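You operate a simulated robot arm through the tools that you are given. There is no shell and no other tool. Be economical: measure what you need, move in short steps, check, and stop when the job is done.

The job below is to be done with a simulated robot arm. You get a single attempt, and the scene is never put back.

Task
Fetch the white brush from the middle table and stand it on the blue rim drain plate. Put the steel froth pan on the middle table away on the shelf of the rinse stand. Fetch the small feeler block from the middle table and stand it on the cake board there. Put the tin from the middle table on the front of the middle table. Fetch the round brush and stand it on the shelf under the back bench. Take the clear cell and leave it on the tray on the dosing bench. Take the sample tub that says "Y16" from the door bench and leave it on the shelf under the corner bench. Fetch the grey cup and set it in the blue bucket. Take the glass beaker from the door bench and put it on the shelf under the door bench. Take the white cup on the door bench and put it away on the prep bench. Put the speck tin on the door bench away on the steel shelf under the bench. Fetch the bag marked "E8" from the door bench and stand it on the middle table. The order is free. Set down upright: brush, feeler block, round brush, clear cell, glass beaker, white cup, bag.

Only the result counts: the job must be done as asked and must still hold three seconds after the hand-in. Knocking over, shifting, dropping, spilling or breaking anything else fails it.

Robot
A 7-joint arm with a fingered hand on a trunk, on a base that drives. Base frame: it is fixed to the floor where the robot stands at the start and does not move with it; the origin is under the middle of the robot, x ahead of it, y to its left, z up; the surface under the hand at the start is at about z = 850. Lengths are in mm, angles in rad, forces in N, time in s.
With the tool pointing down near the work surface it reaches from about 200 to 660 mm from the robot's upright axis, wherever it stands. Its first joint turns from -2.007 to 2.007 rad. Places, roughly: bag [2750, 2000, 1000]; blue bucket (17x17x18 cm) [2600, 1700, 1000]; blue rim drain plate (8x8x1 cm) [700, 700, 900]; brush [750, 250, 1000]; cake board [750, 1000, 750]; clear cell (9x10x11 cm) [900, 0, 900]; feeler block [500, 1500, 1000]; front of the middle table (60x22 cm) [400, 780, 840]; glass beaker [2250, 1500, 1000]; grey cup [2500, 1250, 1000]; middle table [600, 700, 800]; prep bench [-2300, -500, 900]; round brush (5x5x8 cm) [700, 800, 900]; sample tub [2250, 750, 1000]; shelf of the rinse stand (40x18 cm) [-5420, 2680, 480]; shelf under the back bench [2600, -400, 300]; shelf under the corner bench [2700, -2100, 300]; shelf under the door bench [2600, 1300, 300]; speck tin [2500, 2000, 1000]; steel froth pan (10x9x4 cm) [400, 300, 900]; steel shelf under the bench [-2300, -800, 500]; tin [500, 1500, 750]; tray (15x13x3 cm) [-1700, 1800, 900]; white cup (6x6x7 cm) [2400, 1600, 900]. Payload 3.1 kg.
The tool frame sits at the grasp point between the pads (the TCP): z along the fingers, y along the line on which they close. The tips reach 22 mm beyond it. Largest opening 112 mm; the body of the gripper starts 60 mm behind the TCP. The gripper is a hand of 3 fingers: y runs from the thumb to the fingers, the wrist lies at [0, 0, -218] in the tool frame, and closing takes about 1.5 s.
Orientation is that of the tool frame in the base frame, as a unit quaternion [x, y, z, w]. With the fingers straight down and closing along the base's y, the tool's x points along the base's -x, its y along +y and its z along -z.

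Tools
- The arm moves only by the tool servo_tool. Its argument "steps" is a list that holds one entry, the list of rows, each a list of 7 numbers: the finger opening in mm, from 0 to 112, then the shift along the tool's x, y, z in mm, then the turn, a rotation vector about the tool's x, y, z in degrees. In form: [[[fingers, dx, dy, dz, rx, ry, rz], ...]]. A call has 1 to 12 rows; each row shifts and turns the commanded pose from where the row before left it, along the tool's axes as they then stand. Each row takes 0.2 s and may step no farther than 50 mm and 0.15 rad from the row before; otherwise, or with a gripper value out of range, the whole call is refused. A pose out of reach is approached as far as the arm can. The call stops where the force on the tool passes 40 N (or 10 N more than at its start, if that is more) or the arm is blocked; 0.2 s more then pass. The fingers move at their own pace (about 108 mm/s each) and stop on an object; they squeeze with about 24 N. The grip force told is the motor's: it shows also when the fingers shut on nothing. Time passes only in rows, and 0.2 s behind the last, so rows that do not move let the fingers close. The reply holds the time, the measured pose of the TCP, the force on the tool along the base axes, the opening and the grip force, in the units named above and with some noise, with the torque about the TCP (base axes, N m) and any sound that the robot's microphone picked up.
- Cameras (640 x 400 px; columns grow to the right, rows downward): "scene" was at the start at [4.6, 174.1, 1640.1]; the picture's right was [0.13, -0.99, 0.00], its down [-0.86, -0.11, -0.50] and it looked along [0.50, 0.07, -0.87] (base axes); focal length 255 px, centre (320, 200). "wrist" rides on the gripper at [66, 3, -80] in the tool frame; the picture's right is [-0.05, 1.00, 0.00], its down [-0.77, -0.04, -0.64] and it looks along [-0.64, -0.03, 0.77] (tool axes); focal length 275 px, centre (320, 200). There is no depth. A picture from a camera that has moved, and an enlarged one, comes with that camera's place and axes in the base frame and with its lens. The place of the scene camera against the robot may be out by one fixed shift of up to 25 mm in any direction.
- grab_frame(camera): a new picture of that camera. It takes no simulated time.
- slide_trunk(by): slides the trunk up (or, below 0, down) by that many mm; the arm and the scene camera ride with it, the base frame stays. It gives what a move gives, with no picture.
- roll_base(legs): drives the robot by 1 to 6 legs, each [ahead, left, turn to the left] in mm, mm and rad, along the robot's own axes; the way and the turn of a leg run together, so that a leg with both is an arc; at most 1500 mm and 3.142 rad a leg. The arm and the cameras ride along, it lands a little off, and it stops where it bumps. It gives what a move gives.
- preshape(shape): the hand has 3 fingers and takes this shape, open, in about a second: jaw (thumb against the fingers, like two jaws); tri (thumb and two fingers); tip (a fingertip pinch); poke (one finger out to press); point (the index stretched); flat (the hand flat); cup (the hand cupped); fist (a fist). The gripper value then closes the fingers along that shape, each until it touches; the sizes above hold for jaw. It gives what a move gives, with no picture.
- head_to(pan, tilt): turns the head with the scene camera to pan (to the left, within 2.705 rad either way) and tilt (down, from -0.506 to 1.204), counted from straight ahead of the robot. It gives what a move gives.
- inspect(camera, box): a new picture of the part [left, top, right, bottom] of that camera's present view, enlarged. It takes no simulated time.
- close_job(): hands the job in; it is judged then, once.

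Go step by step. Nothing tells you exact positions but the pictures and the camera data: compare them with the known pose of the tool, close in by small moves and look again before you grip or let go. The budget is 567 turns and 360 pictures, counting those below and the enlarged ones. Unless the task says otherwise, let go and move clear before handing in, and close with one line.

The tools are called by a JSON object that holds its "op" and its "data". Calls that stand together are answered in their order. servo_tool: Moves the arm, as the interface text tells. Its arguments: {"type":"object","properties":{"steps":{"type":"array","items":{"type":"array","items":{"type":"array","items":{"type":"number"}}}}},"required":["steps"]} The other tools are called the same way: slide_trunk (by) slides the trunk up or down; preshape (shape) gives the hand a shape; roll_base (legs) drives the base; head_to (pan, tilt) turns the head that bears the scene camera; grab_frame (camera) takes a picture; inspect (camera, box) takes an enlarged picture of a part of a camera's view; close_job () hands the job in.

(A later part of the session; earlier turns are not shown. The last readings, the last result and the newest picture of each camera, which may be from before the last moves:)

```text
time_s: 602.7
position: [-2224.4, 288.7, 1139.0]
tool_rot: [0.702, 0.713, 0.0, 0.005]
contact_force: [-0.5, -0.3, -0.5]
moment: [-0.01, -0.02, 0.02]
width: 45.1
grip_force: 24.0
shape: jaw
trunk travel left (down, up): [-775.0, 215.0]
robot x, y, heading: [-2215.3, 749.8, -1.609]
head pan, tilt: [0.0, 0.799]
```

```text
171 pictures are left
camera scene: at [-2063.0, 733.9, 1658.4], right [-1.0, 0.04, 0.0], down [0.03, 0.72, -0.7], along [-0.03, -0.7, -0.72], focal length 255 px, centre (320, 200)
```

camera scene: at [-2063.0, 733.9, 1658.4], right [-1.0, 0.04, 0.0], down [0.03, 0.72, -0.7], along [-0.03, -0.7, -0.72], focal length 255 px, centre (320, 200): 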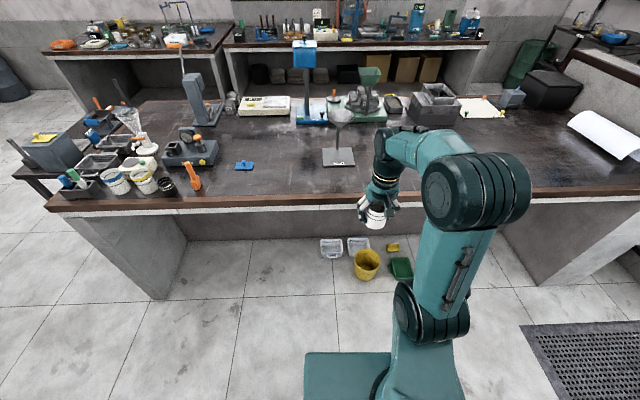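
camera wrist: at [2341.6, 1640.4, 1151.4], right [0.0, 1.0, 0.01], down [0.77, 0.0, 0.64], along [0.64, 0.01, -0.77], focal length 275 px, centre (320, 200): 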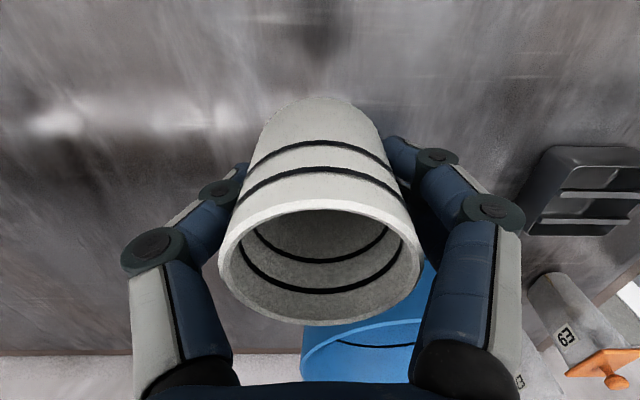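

{"op": "roll_base", "data": {"legs": [[375, 0, 0.038]]}}

{"op": "servo_tool", "data": {"steps": [[[40, -40, 0, 20, 0, 0, 0], [40, -20, 0, 40, 0, 0, 0]]]}}

{"op": "grab_frame", "data": {"camera": "wrist"}}

{"op": "grab_frame", "data": {"camera": "scene"}}

```text
time_s: 605.1
position: [-2215.5, -91.5, 1139.3]
tool_rot: [0.689, 0.725, 0.001, 0.003]
contact_force: [0.0, 0.2, -0.1]
moment: [0.01, 0.0, -0.03]
width: 44.6
grip_force: 24.1
shape: jaw
trunk travel left (down, up): [-775.0, 215.0]
robot x, y, heading: [-2220.8, 371.6, -1.57]
head pan, tilt: [0.0, 0.799]
```

```text
time_s: 605.7
position: [-2210.9, -155.2, 1077.3]
tool_rot: [0.689, 0.725, 0.0, 0.005]
contact_force: [0.8, -0.2, 0.0]
moment: [-0.02, -0.03, 0.0]
width: 44.8
grip_force: 24.2
shape: jaw
trunk travel left (down, up): [-775.0, 215.0]
robot x, y, heading: [-2221.3, 365.6, -1.575]
head pan, tilt: [0.0, 0.799]
```

```text
170 pictures are left
camera wrist: at [-2212.0, -88.5, 1155.4], right [1.0, 0.0, 0.01], down [0.0, -0.77, 0.64], along [0.01, -0.64, -0.77], focal length 275 px, centre (320, 200)
```

wrist: 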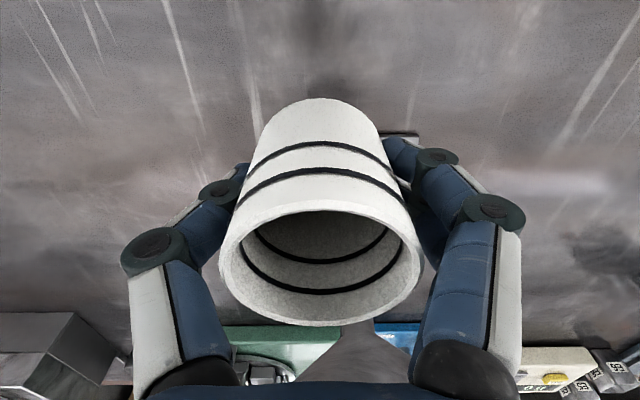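

```text
169 pictures are left
camera scene: at [-2069.3, 358.2, 1658.4], right [-1.0, 0.0, 0.0], down [0.0, 0.72, -0.7], along [0.0, -0.7, -0.72], focal length 255 px, centre (320, 200)
```

scene: 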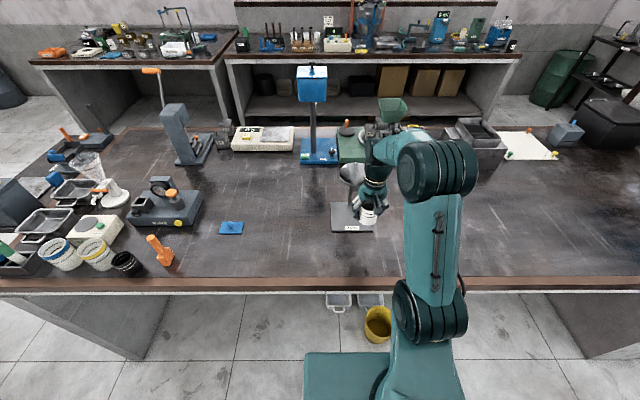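

{"op": "servo_tool", "data": {"steps": [[[40, 15, 0, 20, 0, 0, 0], [40, 0, 0, 45, 0, 0, 0], [40, 0, 0, 45, 0, 0, 0], [40, 0, 0, 20, 0, 0, 0], [40, 0, 0, 5, 0, 0, 0], [40, 0, 0, 4, 0, 0, 0], [40, 0, 0, 3, 0, 0, 0], [40, 0, 0, 3, 0, 0, 0]]]}}

```text
time_s: 607.5
position: [-2211.6, -138.6, 934.6]
tool_rot: [0.689, 0.725, 0.0, 0.005]
contact_force: [0.6, -0.4, -1.0]
moment: [-0.04, 0.02, 0.01]
width: 44.7
grip_force: 24.0
shape: jaw
trunk travel left (down, up): [-775.0, 215.0]
robot x, y, heading: [-2222.0, 367.1, -1.569]
head pan, tilt: [0.0, 0.799]
```

{"op": "servo_tool", "data": {"steps": [[[40, 0, 0, 2, 0, 0, 0], [40, 0, 0, 0, 0, 0, 0], [40, 0, 0, 2, 0, 0, 0], [40, 0, 0, 0, 0, 0, 0], [40, 0, 0, 2, 0, 0, 0], [40, 0, 0, 0, 0, 0, 0]]]}}

{"op": "grab_frame", "data": {"camera": "wrist"}}

```text
time_s: 608.9
position: [-2210.8, -138.1, 928.8]
tool_rot: [0.689, 0.725, 0.0, 0.005]
contact_force: [-1.5, -1.3, 6.2]
moment: [-0.05, 0.02, 0.0]
width: 44.8
grip_force: 24.5
shape: jaw
trunk travel left (down, up): [-775.0, 215.0]
robot x, y, heading: [-2220.0, 364.8, -1.57]
head pan, tilt: [0.0, 0.799]
```

```text
168 pictures are left
camera wrist: at [-2212.2, -70.5, 1008.2], right [1.0, 0.0, 0.01], down [0.0, -0.77, 0.64], along [0.01, -0.64, -0.77], focal length 275 px, centre (320, 200)
```

wrist: 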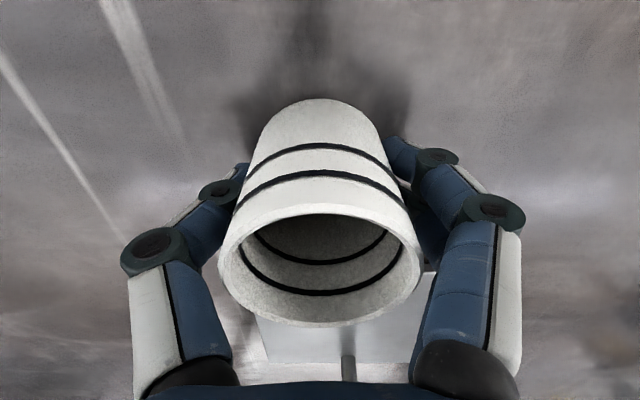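

Contact. I release and rise.

{"op": "servo_tool", "data": {"steps": [[[60, 0, 0, 0, 0, 0, 0], [90, 0, 0, 0, 0, 0, 0], [90, 0, 0, 0, 0, 0, 0], [90, 0, 0, -30, 0, 0, 0], [90, 0, 0, -45, 0, 0, 0], [90, 0, 0, -45, 0, 0, 0], [90, 30, 0, -30, 0, 0, 0]]]}}

{"op": "grab_frame", "data": {"camera": "wrist"}}

```text
time_s: 610.5
position: [-2213.2, -105.3, 1079.9]
tool_rot: [0.689, 0.725, 0.0, 0.005]
contact_force: [0.5, 1.1, 0.9]
moment: [0.0, -0.03, -0.02]
width: 89.9
grip_force: 0.1
shape: jaw
trunk travel left (down, up): [-775.0, 215.0]
robot x, y, heading: [-2220.1, 367.7, -1.572]
head pan, tilt: [0.0, 0.799]
```

```text
167 pictures are left
camera wrist: at [-2213.8, -38.1, 1158.3], right [1.0, 0.0, 0.01], down [0.0, -0.77, 0.64], along [0.01, -0.64, -0.77], focal length 275 px, centre (320, 200)
```

wrist: 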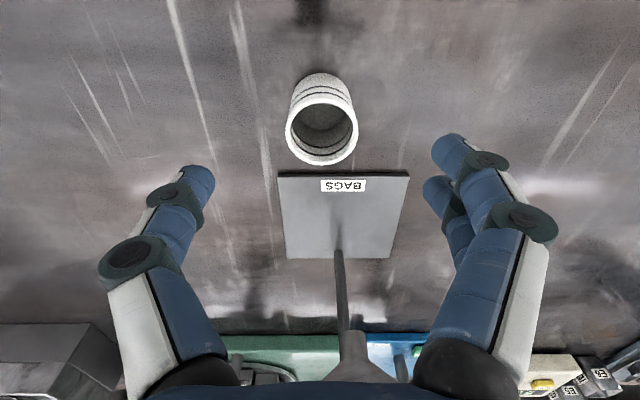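

The white cup stands on the prep bench. Next the Y16 tub; I drive back to the door bench's right end.

{"op": "roll_base", "data": {"legs": [[-280, 0, 0], [0, 0, 1.572], [1500, 0, 0], [400, 0, 0], [0, 1420, 0], [1500, 0, 0]]}}

{"op": "roll_base", "data": {"legs": [[300, -700, 0], [250, -680, 0]]}}

{"op": "head_to", "data": {"pan": -0.2, "tilt": 0.8}}

{"op": "grab_frame", "data": {"camera": "scene"}}

{"op": "grab_frame", "data": {"camera": "wrist"}}

```text
time_s: 639.0
position: [1662.1, 1987.7, 1078.1]
tool_rot: [-0.013, 1.0, 0.004, 0.003]
contact_force: [0.2, -0.1, 0.4]
moment: [0.05, -0.03, 0.03]
width: 89.9
grip_force: 0.1
shape: jaw
trunk travel left (down, up): [-775.0, 215.0]
robot x, y, heading: [1186.6, 1993.1, -0.026]
head pan, tilt: [0.0, 0.799]
```

```text
time_s: 646.6
position: [2185.9, 613.7, 1077.4]
tool_rot: [-0.023, 1.0, 0.003, 0.002]
contact_force: [0.0, -0.1, -0.9]
moment: [-0.04, 0.02, -0.01]
width: 90.0
grip_force: 0.0
shape: jaw
trunk travel left (down, up): [-775.0, 215.0]
robot x, y, heading: [1706.6, 609.5, -0.005]
head pan, tilt: [0.0, 0.799]
```

```text
time_s: 647.3
position: [2186.7, 614.5, 1078.3]
tool_rot: [-0.024, 1.0, 0.004, 0.003]
contact_force: [0.3, 0.3, -1.0]
moment: [-0.02, 0.03, 0.02]
width: 90.0
grip_force: 0.1
shape: jaw
trunk travel left (down, up): [-775.0, 215.0]
robot x, y, heading: [1711.2, 612.1, -0.001]
head pan, tilt: [-0.201, 0.799]
```

```text
166 pictures are left
camera scene: at [1728.6, 758.4, 1658.3], right [-0.2, -0.98, 0.0], down [-0.7, 0.15, -0.7], along [0.68, -0.14, -0.72], focal length 255 px, centre (320, 200)
```

scene: 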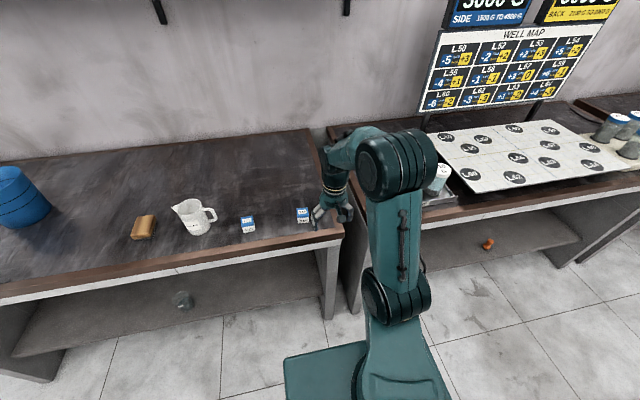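

```text
165 pictures are left
camera wrist: at [2119.2, 614.1, 1157.1], right [0.0, 1.0, 0.01], down [0.77, 0.0, 0.64], along [0.64, 0.01, -0.77], focal length 275 px, centre (320, 200)
```

wrist: 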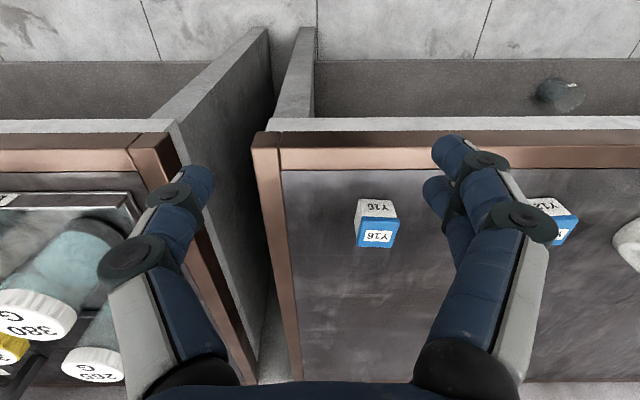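

{"op": "roll_base", "data": {"legs": [[120, 70, 0]]}}

{"op": "servo_tool", "data": {"steps": [[[80, 0, 0, 40, 0, 0, 2.5], [80, 0, 0, 20, 0, 0, 0]]]}}

{"op": "grab_frame", "data": {"camera": "wrist"}}

```text
time_s: 648.6
position: [2303.0, 686.4, 1078.2]
tool_rot: [-0.024, 1.0, 0.004, 0.002]
contact_force: [0.0, 0.5, 0.6]
moment: [0.01, 0.04, 0.01]
width: 90.0
grip_force: 0.0
shape: jaw
trunk travel left (down, up): [-775.0, 215.0]
robot x, y, heading: [1829.4, 678.6, -0.004]
head pan, tilt: [-0.201, 0.799]
```

```text
time_s: 649.2
position: [2302.9, 687.3, 1018.6]
tool_rot: [-0.003, 1.0, 0.003, 0.003]
contact_force: [-0.3, -0.1, -0.3]
moment: [-0.02, 0.03, -0.01]
width: 80.3
grip_force: 0.1
shape: jaw
trunk travel left (down, up): [-775.0, 215.0]
robot x, y, heading: [1825.5, 680.5, -0.004]
head pan, tilt: [-0.201, 0.799]
```

```text
164 pictures are left
camera wrist: at [2235.8, 688.7, 1097.7], right [0.04, 1.0, 0.01], down [0.77, -0.04, 0.64], along [0.64, -0.02, -0.77], focal length 275 px, centre (320, 200)
```

wrist: 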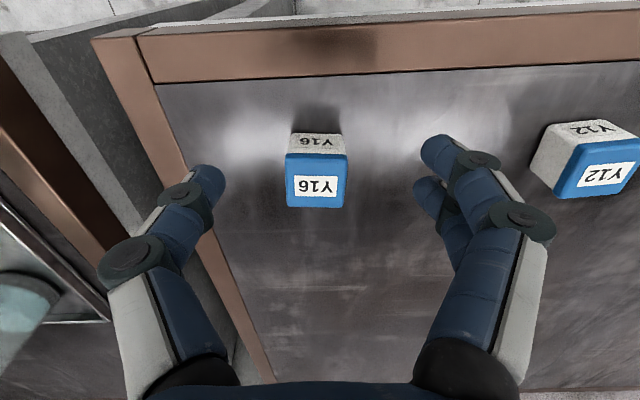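

{"op": "servo_tool", "data": {"steps": [[[80, -29, -3, 20, 0, 0, 0], [80, -29, -2, 20, 0, 0, 0]]]}}

{"op": "grab_frame", "data": {"camera": "wrist"}}

```text
time_s: 649.8
position: [2361.5, 681.3, 976.4]
tool_rot: [-0.003, 1.0, 0.003, 0.003]
contact_force: [0.3, 0.0, -0.2]
moment: [0.0, 0.02, 0.0]
width: 80.4
grip_force: 0.1
shape: jaw
trunk travel left (down, up): [-775.0, 215.0]
robot x, y, heading: [1824.4, 679.8, -0.004]
head pan, tilt: [-0.201, 0.799]
```

```text
163 pictures are left
camera wrist: at [2294.6, 683.8, 1055.8], right [0.04, 1.0, 0.01], down [0.77, -0.04, 0.64], along [0.64, -0.02, -0.77], focal length 275 px, centre (320, 200)
```

wrist: 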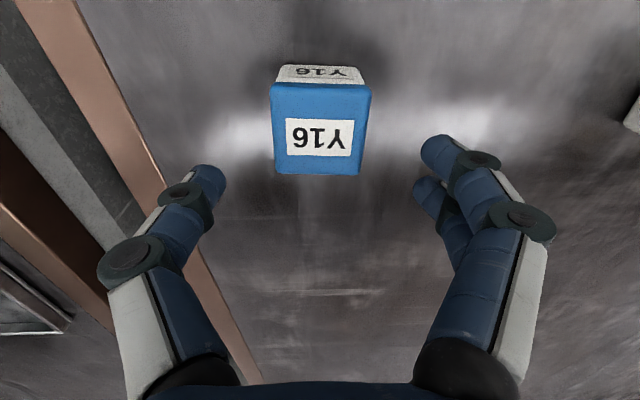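

{"op": "servo_tool", "data": {"steps": [[[75, 3, 0, 30, 0, 0, 0], [75, 0, 0, 29, 0, 0, 0], [20, 0, 0, 0, 0, 0, 0], [20, 0, 0, 0, 0, 0, 0], [20, 0, 0, 0, 0, 0, 0], [20, 0, 0, 0, 0, 0, 0], [20, 0, 0, -10, 0, 0, 0], [20, 0, 0, -40, 0, 0, 0], [20, 0, 0, -45, 0, 0, 0], [20, 0, 0, -45, 0, 0, 0]]]}}

{"op": "grab_frame", "data": {"camera": "wrist"}}

```text
time_s: 652.0
position: [2358.0, 681.9, 1060.6]
tool_rot: [-0.003, 1.0, 0.004, 0.003]
contact_force: [0.4, 0.2, -0.2]
moment: [-0.01, 0.0, 0.0]
width: 38.6
grip_force: 24.2
shape: jaw
trunk travel left (down, up): [-775.0, 215.0]
robot x, y, heading: [1829.6, 676.9, -0.004]
head pan, tilt: [-0.201, 0.799]
```

```text
162 pictures are left
camera wrist: at [2292.2, 683.9, 1139.7], right [0.04, 1.0, 0.01], down [0.77, -0.04, 0.64], along [0.64, -0.02, -0.77], focal length 275 px, centre (320, 200)
```

wrist: 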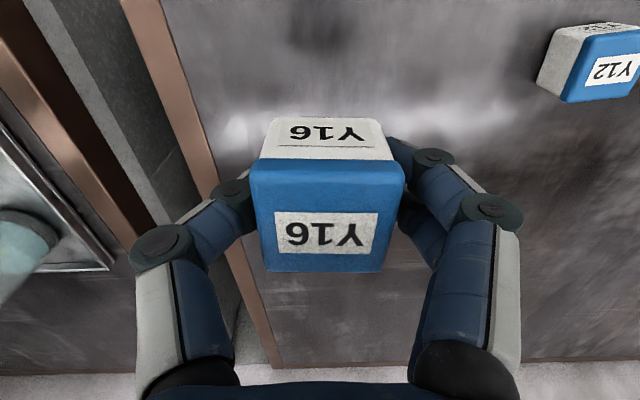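

Y16 is held. I drive to the corner bench with the arm in the low-shelf configuration.

{"op": "servo_tool", "data": {"steps": [[[20, -10, 0, -45, 0, 0, 0], [20, -10, 0, -45, 0, 0, 0], [20, -5, 0, -40, 0, 0, 0]]]}}

{"op": "roll_base", "data": {"legs": [[-350, 0, 0.004], [0, -1500, 0], [0, -1200, 0]]}}

{"op": "slide_trunk", "data": {"by": -400}}

{"op": "slide_trunk", "data": {"by": -370}}

{"op": "head_to", "data": {"pan": 0.0, "tilt": 0.4}}

{"op": "grab_frame", "data": {"camera": "scene"}}

```text
time_s: 652.8
position: [2383.8, 680.2, 1191.4]
tool_rot: [-0.003, 1.0, 0.004, 0.003]
contact_force: [-0.5, -0.4, -1.2]
moment: [-0.01, -0.01, -0.01]
width: 38.7
grip_force: 23.7
shape: jaw
trunk travel left (down, up): [-775.0, 215.0]
robot x, y, heading: [1826.4, 676.1, -0.001]
head pan, tilt: [-0.201, 0.799]
```

```text
time_s: 667.9
position: [2079.7, -2014.9, 1190.8]
tool_rot: [-0.02, 1.0, 0.004, 0.003]
contact_force: [0.0, 0.5, -0.8]
moment: [-0.02, -0.02, -0.01]
width: 38.4
grip_force: 24.1
shape: jaw
trunk travel left (down, up): [-775.0, 215.0]
robot x, y, heading: [1526.6, -2041.7, 0.03]
head pan, tilt: [-0.201, 0.799]
```

```text
time_s: 671.7
position: [2080.2, -2014.9, 790.9]
tool_rot: [-0.021, 1.0, 0.004, 0.003]
contact_force: [0.1, 0.4, -0.8]
moment: [0.01, 0.03, -0.03]
width: 38.3
grip_force: 24.0
shape: jaw
trunk travel left (down, up): [-375.0, 615.0]
robot x, y, heading: [1523.2, -2032.2, 0.036]
head pan, tilt: [-0.201, 0.799]
```

```text
time_s: 675.3
position: [2079.7, -2014.5, 421.5]
tool_rot: [-0.021, 1.0, 0.003, 0.003]
contact_force: [-0.1, 0.5, -0.6]
moment: [-0.02, -0.01, 0.02]
width: 38.4
grip_force: 24.0
shape: jaw
trunk travel left (down, up): [-5.0, 985.0]
robot x, y, heading: [1522.8, -2036.0, 0.028]
head pan, tilt: [-0.201, 0.799]
```

```text
time_s: 676.1
position: [2080.4, -2015.2, 421.5]
tool_rot: [-0.021, 1.0, 0.003, 0.003]
contact_force: [0.4, 0.0, -0.3]
moment: [0.0, 0.0, 0.0]
width: 38.5
grip_force: 24.1
shape: jaw
trunk travel left (down, up): [-5.0, 985.0]
robot x, y, heading: [1522.5, -2035.8, 0.029]
head pan, tilt: [0.0, 0.4]
```

```text
161 pictures are left
camera scene: at [1550.9, -1870.3, 923.4], right [0.03, -1.0, 0.0], down [-0.39, -0.01, -0.92], along [0.92, 0.03, -0.39], focal length 255 px, centre (320, 200)
```

scene: 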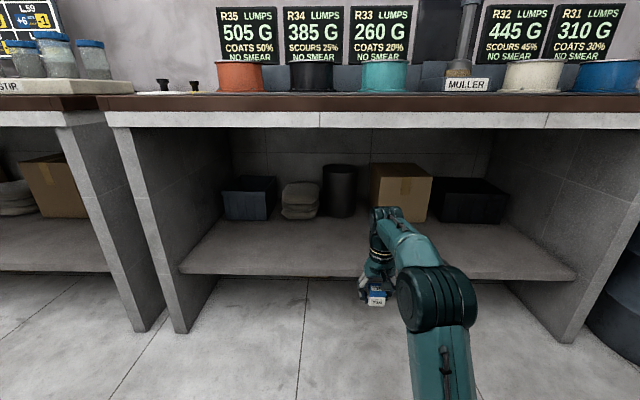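

{"op": "roll_base", "data": {"legs": [[325, 0, -0.029]]}}

{"op": "servo_tool", "data": {"steps": [[[20, 0, 0, 40, 0, 0, 0], [20, 0, 0, 35, 0, 0, 0], [20, 0, 0, 15, 0, 0, 0], [20, 0, 0, 5, 0, 0, 0]]]}}

{"op": "grab_frame", "data": {"camera": "wrist"}}

```text
time_s: 678.3
position: [2406.7, -2022.2, 420.3]
tool_rot: [-0.008, 1.0, 0.004, 0.003]
contact_force: [-0.2, 0.4, -0.5]
moment: [-0.03, -0.02, 0.0]
width: 38.5
grip_force: 23.8
shape: jaw
trunk travel left (down, up): [-5.0, 985.0]
robot x, y, heading: [1850.0, -2028.3, 0.01]
head pan, tilt: [0.0, 0.4]
```

```text
time_s: 679.3
position: [2408.2, -2021.9, 327.4]
tool_rot: [-0.008, 1.0, 0.004, 0.004]
contact_force: [-0.1, 0.3, -0.4]
moment: [-0.02, -0.03, -0.02]
width: 38.5
grip_force: 24.1
shape: jaw
trunk travel left (down, up): [-5.0, 985.0]
robot x, y, heading: [1852.2, -2028.4, 0.011]
head pan, tilt: [0.0, 0.4]
```

```text
160 pictures are left
camera wrist: at [2341.9, -2020.0, 404.8], right [0.03, 1.0, 0.01], down [0.77, -0.03, 0.64], along [0.64, -0.01, -0.77], focal length 275 px, centre (320, 200)
```

wrist: 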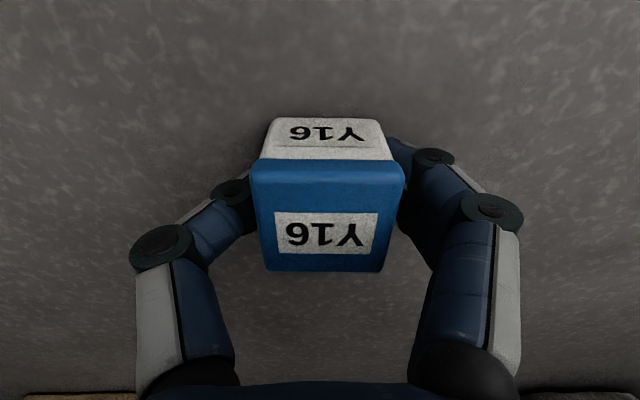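

{"op": "servo_tool", "data": {"steps": [[[20, 0, 0, 4, 0, 0, 0], [20, 0, 0, 3, 0, 0, 0], [20, 0, 0, 2, 0, 0, 0], [20, 0, 0, 2, 0, 0, 0], [20, 0, 0, 0, 0, 0, 0]]]}}

```text
time_s: 680.2
position: [2407.7, -2020.1, 321.7]
tool_rot: [-0.008, 1.0, 0.004, 0.009]
contact_force: [-6.6, -1.0, 30.0]
moment: [-0.01, 0.26, -0.02]
width: 39.3
grip_force: 24.2
shape: jaw
trunk travel left (down, up): [-5.0, 985.0]
robot x, y, heading: [1854.3, -2031.6, 0.007]
head pan, tilt: [0.0, 0.4]
stopped in row 4: the force on the tool passed its limit at 43 N (the readings are from after the stop); the commanded pose is now the measured one
```

Contact. I ease off, release, rise and back out.

{"op": "servo_tool", "data": {"steps": [[[20, 0, 0, -2.5, 0, 0, 0], [50, 0, 0, 0, 0, 0, 0], [75, 0, 0, 0, 0, 0, 0], [75, 0, 0, -30, 0, 0, 0], [75, 0, 0, -45, 0, 0, 0], [75, 0, 0, -40, 0, 0, 0]]]}}

{"op": "roll_base", "data": {"legs": [[-370, 0, 0]]}}

{"op": "inspect", "data": {"camera": "scene", "box": [270, 200, 470, 320]}}

```text
time_s: 681.6
position: [2408.4, -2019.9, 436.5]
tool_rot: [-0.008, 1.0, 0.003, 0.005]
contact_force: [0.9, 0.0, 0.3]
moment: [0.02, 0.01, -0.03]
width: 74.6
grip_force: 0.0
shape: jaw
trunk travel left (down, up): [-5.0, 985.0]
robot x, y, heading: [1849.2, -2029.4, 0.007]
head pan, tilt: [0.0, 0.4]
```

```text
time_s: 684.0
position: [2037.7, -2021.8, 436.1]
tool_rot: [-0.009, 1.0, 0.004, 0.006]
contact_force: [1.3, -0.2, -0.2]
moment: [0.02, -0.02, -0.01]
width: 74.7
grip_force: 0.1
shape: jaw
trunk travel left (down, up): [-5.0, 985.0]
robot x, y, heading: [1478.8, -2033.4, 0.009]
head pan, tilt: [0.0, 0.4]
```

```text
3.20 times, centred on (370, 260) of scene
camera zoom: at [1510.3, -1867.4, 923.5], right [0.01, -1.0, 0.0], down [-0.39, 0.0, -0.92], along [0.92, 0.01, -0.39], focal length 817 px, centre (160, 8)
```

zoom: 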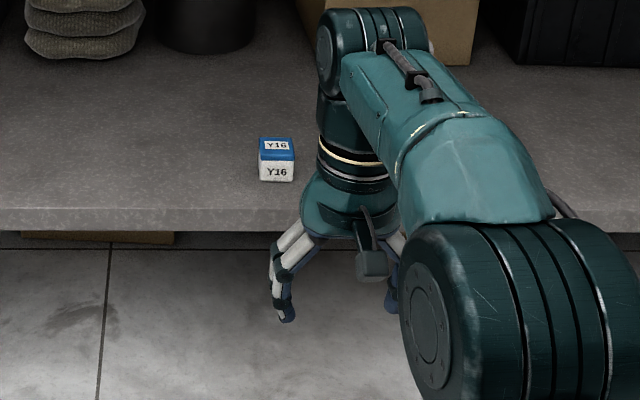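

Y16 is on its shelf. Last item: the speck tin. I raise the trunk and drive back to the door bench's left end.

{"op": "slide_trunk", "data": {"by": 400}}

{"op": "slide_trunk", "data": {"by": 370}}

{"op": "roll_base", "data": {"legs": [[0, 1500, 0], [0, 1500, 0], [150, 940, 0]]}}

{"op": "servo_tool", "data": {"steps": [[[100, 45, 0, 20, 0, 0, 0], [100, 45, 0, 20, 0, 0, 0]]]}}

{"op": "grab_frame", "data": {"camera": "wrist"}}

```text
time_s: 687.8
position: [2037.3, -2023.4, 837.3]
tool_rot: [-0.009, 1.0, 0.002, 0.006]
contact_force: [0.0, -0.9, 1.0]
moment: [0.0, 0.01, 0.01]
width: 74.7
grip_force: 0.0
shape: jaw
trunk travel left (down, up): [-405.0, 585.0]
robot x, y, heading: [1479.4, -2030.3, 0.008]
head pan, tilt: [0.0, 0.4]
```

```text
time_s: 691.4
position: [2037.5, -2021.9, 1207.4]
tool_rot: [-0.008, 1.0, 0.003, 0.007]
contact_force: [-0.2, 0.2, 0.2]
moment: [-0.02, -0.01, -0.03]
width: 74.8
grip_force: 0.1
shape: jaw
trunk travel left (down, up): [-775.0, 215.0]
robot x, y, heading: [1483.5, -2034.8, 0.007]
head pan, tilt: [0.0, 0.4]
```

```text
time_s: 710.4
position: [2118.1, 1920.9, 1207.8]
tool_rot: [-0.017, 1.0, 0.003, 0.007]
contact_force: [0.7, 0.0, 0.0]
moment: [0.02, -0.01, -0.01]
width: 74.7
grip_force: 0.1
shape: jaw
trunk travel left (down, up): [-775.0, 215.0]
robot x, y, heading: [1560.3, 1901.5, 0.027]
head pan, tilt: [0.0, 0.4]
```

```text
time_s: 711.0
position: [2026.9, 1919.0, 1166.6]
tool_rot: [-0.018, 1.0, 0.004, 0.007]
contact_force: [0.0, 0.7, -1.0]
moment: [-0.02, -0.01, 0.02]
width: 99.7
grip_force: 0.1
shape: jaw
trunk travel left (down, up): [-775.0, 215.0]
robot x, y, heading: [1564.8, 1905.6, 0.026]
head pan, tilt: [0.0, 0.4]
```

```text
158 pictures are left
camera wrist: at [1960.3, 1918.9, 1245.7], right [0.01, 1.0, 0.01], down [0.76, -0.01, 0.65], along [0.65, 0.0, -0.76], focal length 275 px, centre (320, 200)
```

wrist: 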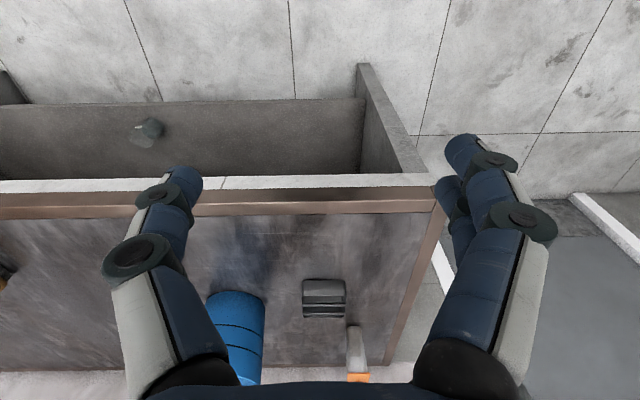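

{"op": "roll_base", "data": {"legs": [[340, 0, -0.026]]}}

{"op": "servo_tool", "data": {"steps": [[[112, -40, 0, 20, 0, 0, 0], [112, -40, 0, 25, 0, 0, 0], [112, 0, 0, 45, 0, 0, 0]]]}}

{"op": "grab_frame", "data": {"camera": "wrist"}}

```text
time_s: 713.2
position: [2374.9, 1909.4, 1166.5]
tool_rot: [-0.004, 1.0, 0.003, 0.005]
contact_force: [-0.2, 0.1, -0.5]
moment: [-0.01, 0.01, 0.0]
width: 99.9
grip_force: 0.0
shape: jaw
trunk travel left (down, up): [-775.0, 215.0]
robot x, y, heading: [1905.4, 1903.0, 0.001]
head pan, tilt: [0.0, 0.4]
```

```text
time_s: 714.0
position: [2457.3, 1912.2, 1078.7]
tool_rot: [-0.005, 1.0, 0.004, 0.005]
contact_force: [0.3, 0.5, -0.4]
moment: [0.01, 0.02, 0.01]
width: 111.8
grip_force: 0.0
shape: jaw
trunk travel left (down, up): [-775.0, 215.0]
robot x, y, heading: [1910.4, 1903.6, 0.003]
head pan, tilt: [0.0, 0.4]
```

```text
157 pictures are left
camera wrist: at [2389.6, 1914.4, 1157.8], right [0.04, 1.0, 0.01], down [0.76, -0.03, 0.65], along [0.65, -0.02, -0.76], focal length 275 px, centre (320, 200)
```

wrist: 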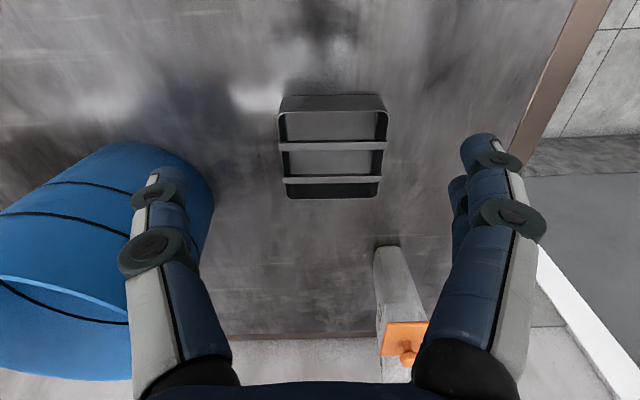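

{"op": "servo_tool", "data": {"steps": [[[112, -37, 4, 0, 0, 0, 0], [112, -36, 4, 0, 0, 0, 0], [112, 0, 0, 40, 0, 0, 0], [112, 0, 0, 38, 0, 0, 0]]]}}

{"op": "grab_frame", "data": {"camera": "wrist"}}

```text
time_s: 715.0
position: [2529.9, 1922.4, 999.7]
tool_rot: [-0.004, 1.0, 0.004, 0.006]
contact_force: [-0.1, -0.1, 0.1]
moment: [-0.05, -0.02, 0.01]
width: 111.6
grip_force: 0.0
shape: jaw
trunk travel left (down, up): [-775.0, 215.0]
robot x, y, heading: [1905.7, 1904.7, 0.005]
head pan, tilt: [0.0, 0.4]
```

```text
156 pictures are left
camera wrist: at [2463.1, 1923.3, 1078.4], right [0.04, 1.0, 0.01], down [0.76, -0.03, 0.64], along [0.64, -0.02, -0.77], focal length 275 px, centre (320, 200)
```

wrist: 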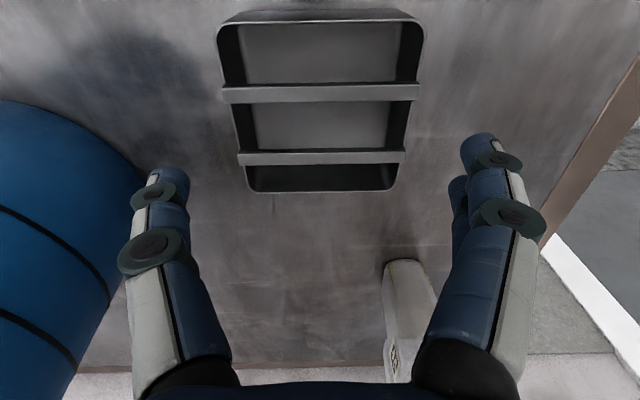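

{"op": "servo_tool", "data": {"steps": [[[112, 0, 0, 35, 0, 0, 0], [112, 0, 0, 25, 0, 0, 0], [112, 0, 0, 12, 0, 0, 0]]]}}

{"op": "grab_frame", "data": {"camera": "wrist"}}

```text
time_s: 715.9
position: [2529.9, 1921.8, 926.3]
tool_rot: [-0.003, 1.0, 0.004, 0.007]
contact_force: [-0.7, 0.3, 1.7]
moment: [-0.09, -0.01, 0.01]
width: 112.3
grip_force: 0.0
shape: jaw
trunk travel left (down, up): [-775.0, 215.0]
robot x, y, heading: [1910.7, 1905.6, 0.0]
head pan, tilt: [0.0, 0.4]
```

```text
155 pictures are left
camera wrist: at [2462.5, 1924.0, 1005.9], right [0.04, 1.0, 0.01], down [0.76, -0.03, 0.65], along [0.64, -0.02, -0.76], focal length 275 px, centre (320, 200)
```

wrist: 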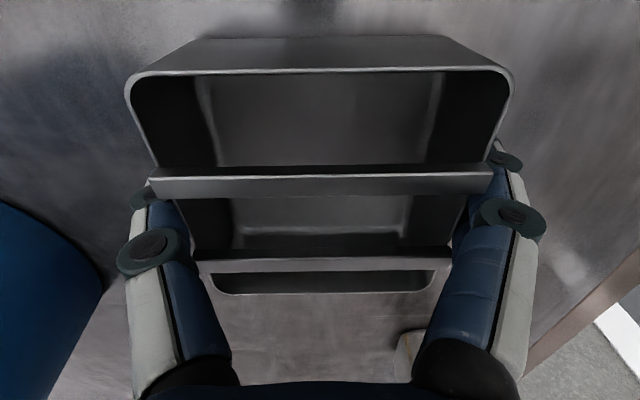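

{"op": "servo_tool", "data": {"steps": [[[112, 0, 0, 4, 0, 0, 0], [60, 0, 0, 0, 0, 0, 0], [60, 0, 0, 0, 0, 0, 0], [60, 0, 0, 0, 0, 0, 0], [60, 0, 0, 0, 0, 0, 0]]]}}

{"op": "grab_frame", "data": {"camera": "wrist"}}

```text
time_s: 717.0
position: [2531.2, 1922.0, 924.0]
tool_rot: [-0.004, 1.0, 0.003, 0.006]
contact_force: [0.3, 0.5, 2.1]
moment: [0.1, -0.03, 0.0]
width: 95.9
grip_force: 23.9
shape: jaw
trunk travel left (down, up): [-775.0, 215.0]
robot x, y, heading: [1911.9, 1905.7, 0.0]
head pan, tilt: [0.0, 0.4]
```

```text
154 pictures are left
camera wrist: at [2463.2, 1924.2, 1003.1], right [0.04, 1.0, 0.01], down [0.76, -0.03, 0.64], along [0.64, -0.02, -0.76], focal length 275 px, centre (320, 200)
```

wrist: 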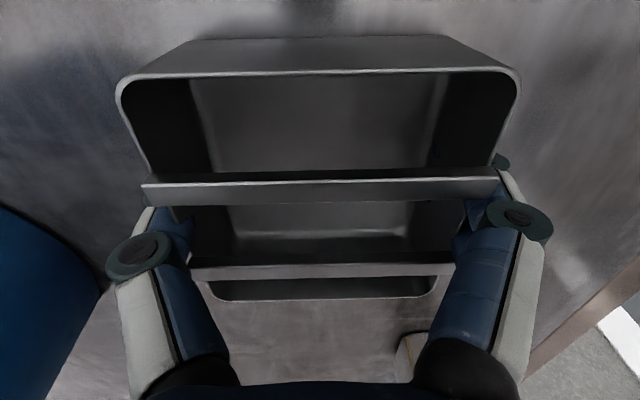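

{"op": "servo_tool", "data": {"steps": [[[60, 0, 0, -4, 0, 0, 0], [60, 0, 0, -8, 0, 0, 0], [60, 0, 0, -15, 0, 0, 0], [60, 0, 0, -25, 0, 0, 0], [60, 0, 0, -30, 0, 0, 0]]]}}

{"op": "grab_frame", "data": {"camera": "wrist"}}

{"op": "head_to", "data": {"pan": 0.0, "tilt": 0.8}}

{"op": "inspect", "data": {"camera": "scene", "box": [270, 90, 450, 250]}}

```text
time_s: 718.2
position: [2530.4, 1921.7, 1005.0]
tool_rot: [-0.004, 1.0, 0.003, 0.006]
contact_force: [-0.5, -0.4, -1.1]
moment: [-0.02, 0.01, 0.05]
width: 95.8
grip_force: 24.4
shape: jaw
trunk travel left (down, up): [-775.0, 215.0]
robot x, y, heading: [1907.4, 1906.2, 0.002]
head pan, tilt: [0.0, 0.4]
```

```text
153 pictures are left
camera wrist: at [2463.0, 1924.3, 1085.2], right [0.04, 1.0, 0.01], down [0.76, -0.03, 0.64], along [0.64, -0.02, -0.76], focal length 275 px, centre (320, 200)
```

wrist: 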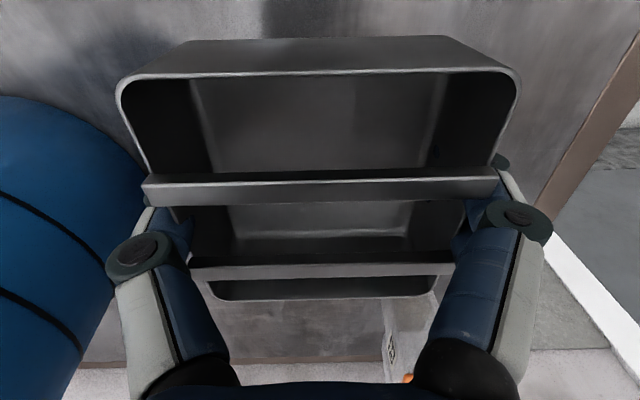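

```text
time_s: 719.1
position: [2530.3, 1921.9, 1006.0]
tool_rot: [-0.004, 1.0, 0.003, 0.006]
contact_force: [0.3, 0.4, -1.3]
moment: [-0.01, -0.03, -0.01]
width: 95.6
grip_force: 24.4
shape: jaw
trunk travel left (down, up): [-775.0, 215.0]
robot x, y, heading: [1906.9, 1905.5, 0.003]
head pan, tilt: [0.0, 0.799]
```

```text
2.50 times, centred on (360, 170) of scene
camera zoom: at [1927.0, 2071.3, 1658.4], right [0.0, -1.0, 0.0], down [-0.72, 0.0, -0.7], along [0.7, 0.0, -0.72], focal length 639 px, centre (220, 275)
```

zoom: 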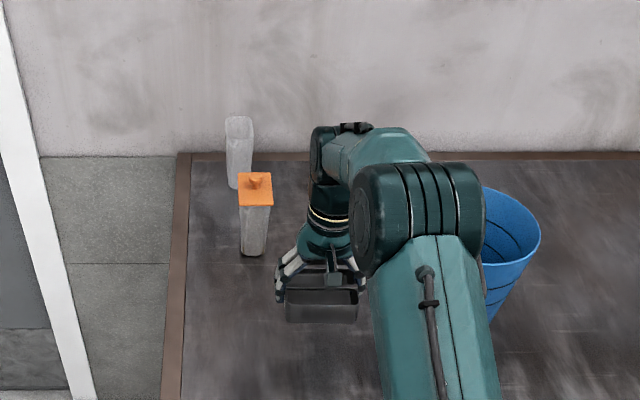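

The speck tin hangs level. I retract, then drive to the south side of the prep bench to find the steel shelf.

{"op": "servo_tool", "data": {"steps": [[[60, 30, 0, -35, 0, 0, 0], [60, 35, 0, -35, 0, 0, 0], [60, 40, 0, -30, 0, 0, 0], [60, 40, 0, -20, 0, 0, 0]]]}}

{"op": "roll_base", "data": {"legs": [[-400, 0, 0], [0, -1500, 0], [0, -1500, 0], [0, -420, 0], [-1500, 0, 0]]}}

{"op": "roll_base", "data": {"legs": [[-1400, 0, 0]]}}

{"op": "head_to", "data": {"pan": 2.4, "tilt": 0.5}}

{"op": "grab_frame", "data": {"camera": "scene"}}

```text
time_s: 720.1
position: [2381.7, 1919.9, 1125.8]
tool_rot: [-0.004, 1.0, 0.004, 0.007]
contact_force: [-0.5, 0.3, -0.7]
moment: [0.0, 0.02, 0.01]
width: 95.5
grip_force: 23.9
shape: jaw
trunk travel left (down, up): [-775.0, 215.0]
robot x, y, heading: [1908.1, 1908.7, -0.003]
head pan, tilt: [0.0, 0.799]
```

```text
time_s: 745.9
position: [514.1, -1528.9, 1124.9]
tool_rot: [-0.006, 1.0, 0.004, 0.006]
contact_force: [-0.6, 0.1, -1.2]
moment: [-0.02, -0.02, 0.0]
width: 95.8
grip_force: 24.5
shape: jaw
trunk travel left (down, up): [-775.0, 215.0]
robot x, y, heading: [34.8, -1543.4, 0.001]
head pan, tilt: [0.0, 0.799]
```

```text
time_s: 752.9
position: [-871.3, -1538.7, 1125.2]
tool_rot: [-0.02, 1.0, 0.004, 0.006]
contact_force: [-0.3, 1.1, -0.4]
moment: [-0.01, -0.01, -0.01]
width: 95.7
grip_force: 24.5
shape: jaw
trunk travel left (down, up): [-775.0, 215.0]
robot x, y, heading: [-1345.6, -1569.6, 0.03]
head pan, tilt: [0.0, 0.799]
```

```text
time_s: 755.0
position: [-869.5, -1540.1, 1123.8]
tool_rot: [-0.02, 1.0, 0.004, 0.006]
contact_force: [0.0, 0.8, -1.1]
moment: [-0.01, -0.02, 0.03]
width: 95.6
grip_force: 24.0
shape: jaw
trunk travel left (down, up): [-775.0, 215.0]
robot x, y, heading: [-1349.4, -1573.1, 0.032]
head pan, tilt: [2.4, 0.499]
```

```text
151 pictures are left
camera scene: at [-1482.4, -1346.0, 1684.3], right [0.65, 0.76, 0.0], down [0.36, -0.31, -0.88], along [-0.67, 0.57, -0.48], focal length 255 px, centre (320, 200)
```

scene: 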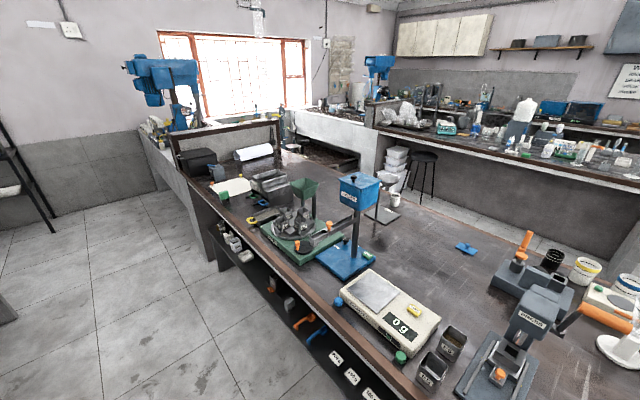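

The steel shelf runs under the bench's south side. I drive in front of it, turn to it, and lower the trunk for a view.

{"op": "roll_base", "data": {"legs": [[-950, 0, 0], [0, 0, 1.54]]}}

{"op": "slide_trunk", "data": {"by": -400}}

{"op": "head_to", "data": {"pan": 0.0, "tilt": 0.6}}

{"op": "grab_frame", "data": {"camera": "scene"}}

```text
time_s: 763.9
position: [-2326.4, -1122.7, 1124.4]
tool_rot: [0.722, -0.692, -0.007, -0.001]
contact_force: [-0.1, 0.5, 0.0]
moment: [0.0, -0.02, -0.01]
width: 95.8
grip_force: 23.8
shape: jaw
trunk travel left (down, up): [-775.0, 215.0]
robot x, y, heading: [-2299.7, -1600.8, 1.602]
head pan, tilt: [2.4, 0.499]
```

```text
time_s: 767.7
position: [-2326.2, -1121.8, 724.3]
tool_rot: [0.722, -0.692, -0.006, -0.001]
contact_force: [-0.8, 0.1, -0.3]
moment: [0.0, 0.0, -0.01]
width: 95.6
grip_force: 24.0
shape: jaw
trunk travel left (down, up): [-375.0, 615.0]
robot x, y, heading: [-2296.6, -1598.6, 1.6]
head pan, tilt: [2.4, 0.499]
```

```text
time_s: 769.9
position: [-2327.1, -1121.3, 724.4]
tool_rot: [0.722, -0.692, -0.007, -0.002]
contact_force: [-0.3, -0.3, -0.7]
moment: [-0.02, 0.03, 0.0]
width: 95.6
grip_force: 24.2
shape: jaw
trunk travel left (down, up): [-375.0, 615.0]
robot x, y, heading: [-2297.0, -1597.6, 1.603]
head pan, tilt: [0.0, 0.6]
```

```text
150 pictures are left
camera scene: at [-2453.5, -1562.0, 1275.2], right [1.0, 0.03, 0.0], down [0.02, -0.56, -0.82], along [-0.03, 0.82, -0.57], focal length 255 px, centre (320, 200)
```

scene: 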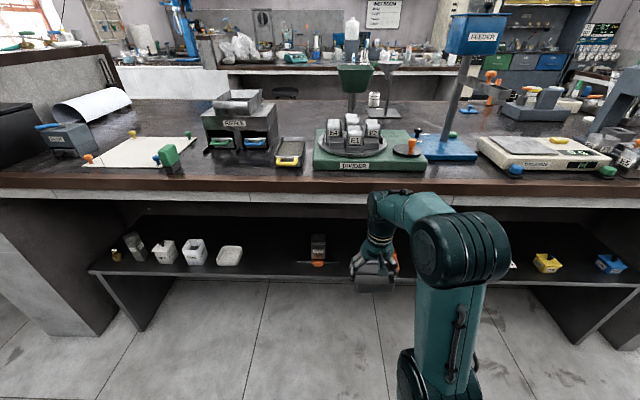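

{"op": "inspect", "data": {"camera": "scene", "box": [90, 200, 370, 300]}}

{"op": "grab_frame", "data": {"camera": "wrist"}}

```text
2.29 times, centred on (230, 250) of scene
camera zoom: at [-2453.5, -1562.0, 1275.2], right [1.0, 0.03, 0.0], down [0.02, -0.56, -0.82], along [-0.03, 0.82, -0.57], focal length 584 px, centre (526, 86)
```

zoom: 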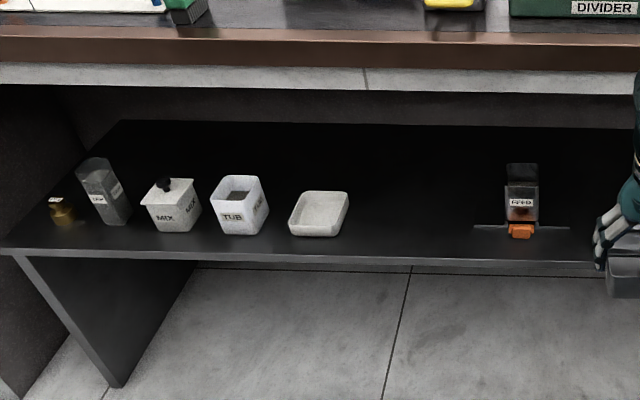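

```text
148 pictures are left
camera wrist: at [-2326.9, -1188.9, 803.0], right [-1.0, 0.01, 0.01], down [0.01, 0.76, 0.64], along [0.0, 0.64, -0.76], focal length 275 px, centre (320, 200)
```

wrist: 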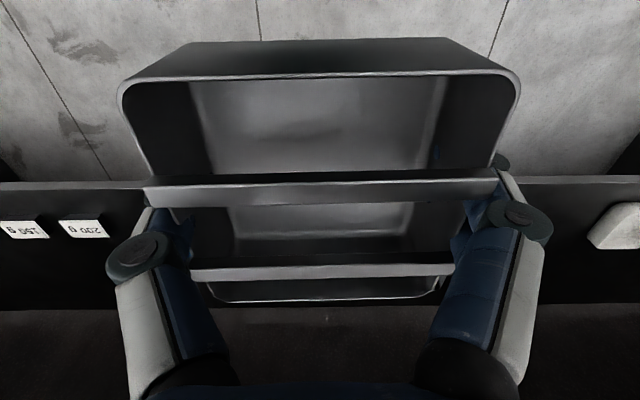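

I shift right to see the part of the shelf hidden by the arm.

{"op": "roll_base", "data": {"legs": [[0, -330, -0.03]]}}

{"op": "grab_frame", "data": {"camera": "scene"}}

{"op": "inspect", "data": {"camera": "scene", "box": [140, 200, 400, 300]}}

```text
time_s: 772.1
position: [-1979.7, -1116.3, 724.4]
tool_rot: [0.71, -0.704, -0.006, -0.002]
contact_force: [0.6, 0.3, -0.4]
moment: [0.05, 0.0, 0.03]
width: 95.5
grip_force: 24.2
shape: jaw
trunk travel left (down, up): [-375.0, 615.0]
robot x, y, heading: [-1969.4, -1591.1, 1.577]
head pan, tilt: [0.0, 0.6]
```

```text
147 pictures are left
camera scene: at [-2121.2, -1551.5, 1275.3], right [1.0, 0.0, 0.0], down [0.0, -0.57, -0.82], along [0.0, 0.82, -0.57], focal length 255 px, centre (320, 200)
```

scene: 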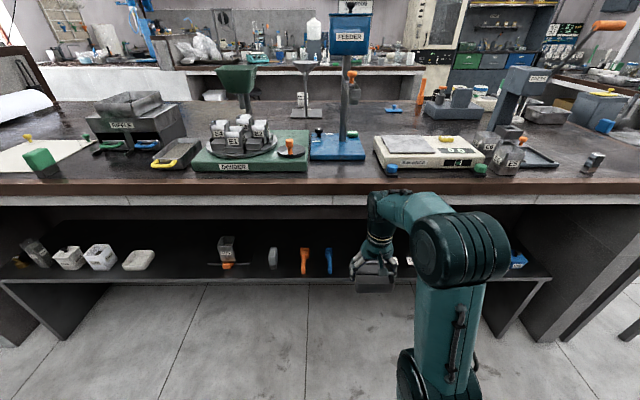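

```text
2.46 times, centred on (270, 250) of scene
camera zoom: at [-2121.2, -1551.5, 1275.3], right [1.0, 0.0, 0.0], down [0.0, -0.57, -0.82], along [0.0, 0.82, -0.57], focal length 629 px, centre (443, 77)
```

zoom: 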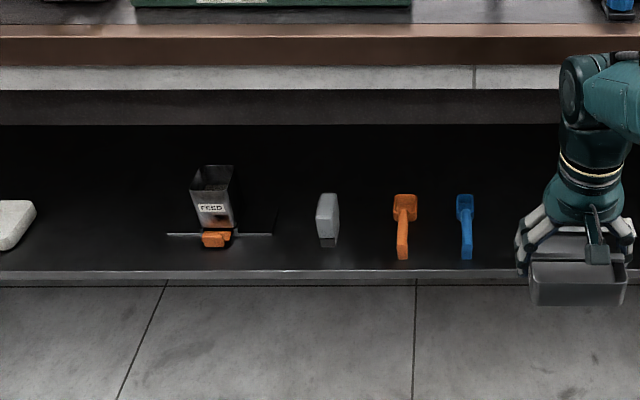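

The gap between the white tray and the FEED stand (x ≈ −2660) is free, and the shelf sticks out a little past the bench edge. I go there, pitch the hand 15° forward so the wrist stays clear of the bench edge, and lower the trunk.

{"op": "roll_base", "data": {"legs": [[0, 680, 0]]}}

{"op": "servo_tool", "data": {"steps": [[[60, 0, 0, -10, 0, -7.5, 0], [60, 0, 0, -10, 0, -7.5, 0], [60, 0, 0, 0, 0, 0, 0]]]}}

{"op": "slide_trunk", "data": {"by": -140}}

{"op": "grab_frame", "data": {"camera": "wrist"}}

{"op": "grab_frame", "data": {"camera": "scene"}}

```text
time_s: 775.8
position: [-2651.6, -1112.8, 724.4]
tool_rot: [-0.707, 0.707, 0.007, 0.002]
contact_force: [0.0, -0.1, -0.8]
moment: [-0.02, -0.01, 0.02]
width: 95.7
grip_force: 24.1
shape: jaw
trunk travel left (down, up): [-375.0, 615.0]
robot x, y, heading: [-2642.1, -1593.9, 1.561]
head pan, tilt: [0.0, 0.6]
```

```text
time_s: 776.6
position: [-2650.3, -1114.5, 743.5]
tool_rot: [-0.7, 0.701, 0.098, 0.094]
contact_force: [0.0, -0.8, -1.4]
moment: [-0.02, -0.01, 0.02]
width: 95.5
grip_force: 23.7
shape: jaw
trunk travel left (down, up): [-375.0, 615.0]
robot x, y, heading: [-2642.3, -1589.2, 1.561]
head pan, tilt: [0.0, 0.6]
```

```text
time_s: 778.3
position: [-2652.8, -1113.7, 604.1]
tool_rot: [-0.7, 0.701, 0.098, 0.095]
contact_force: [1.0, -0.8, -1.0]
moment: [0.02, 0.01, 0.01]
width: 95.7
grip_force: 24.4
shape: jaw
trunk travel left (down, up): [-235.0, 755.0]
robot x, y, heading: [-2639.8, -1586.4, 1.558]
head pan, tilt: [0.0, 0.6]
```

```text
145 pictures are left
camera wrist: at [-2653.5, -1199.6, 662.3], right [-1.0, 0.05, 0.02], down [0.04, 0.57, 0.82], along [0.03, 0.82, -0.57], focal length 275 px, centre (320, 200)
```

wrist: 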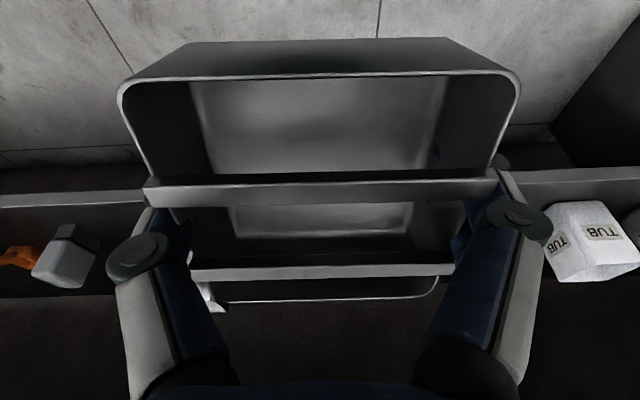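

```text
144 pictures are left
camera scene: at [-2796.2, -1547.0, 1135.3], right [1.0, -0.01, 0.0], down [-0.01, -0.56, -0.82], along [0.01, 0.82, -0.57], focal length 255 px, centre (320, 200)
```

scene: 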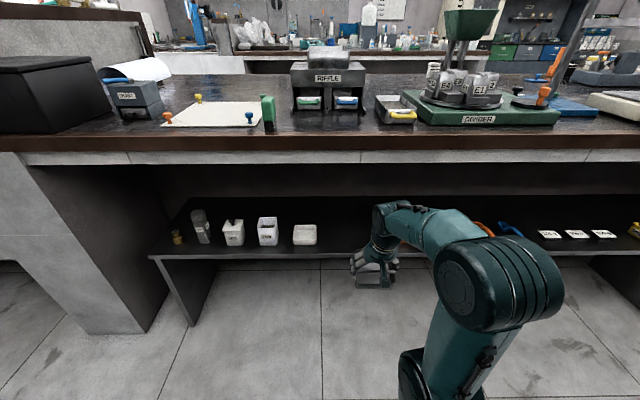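

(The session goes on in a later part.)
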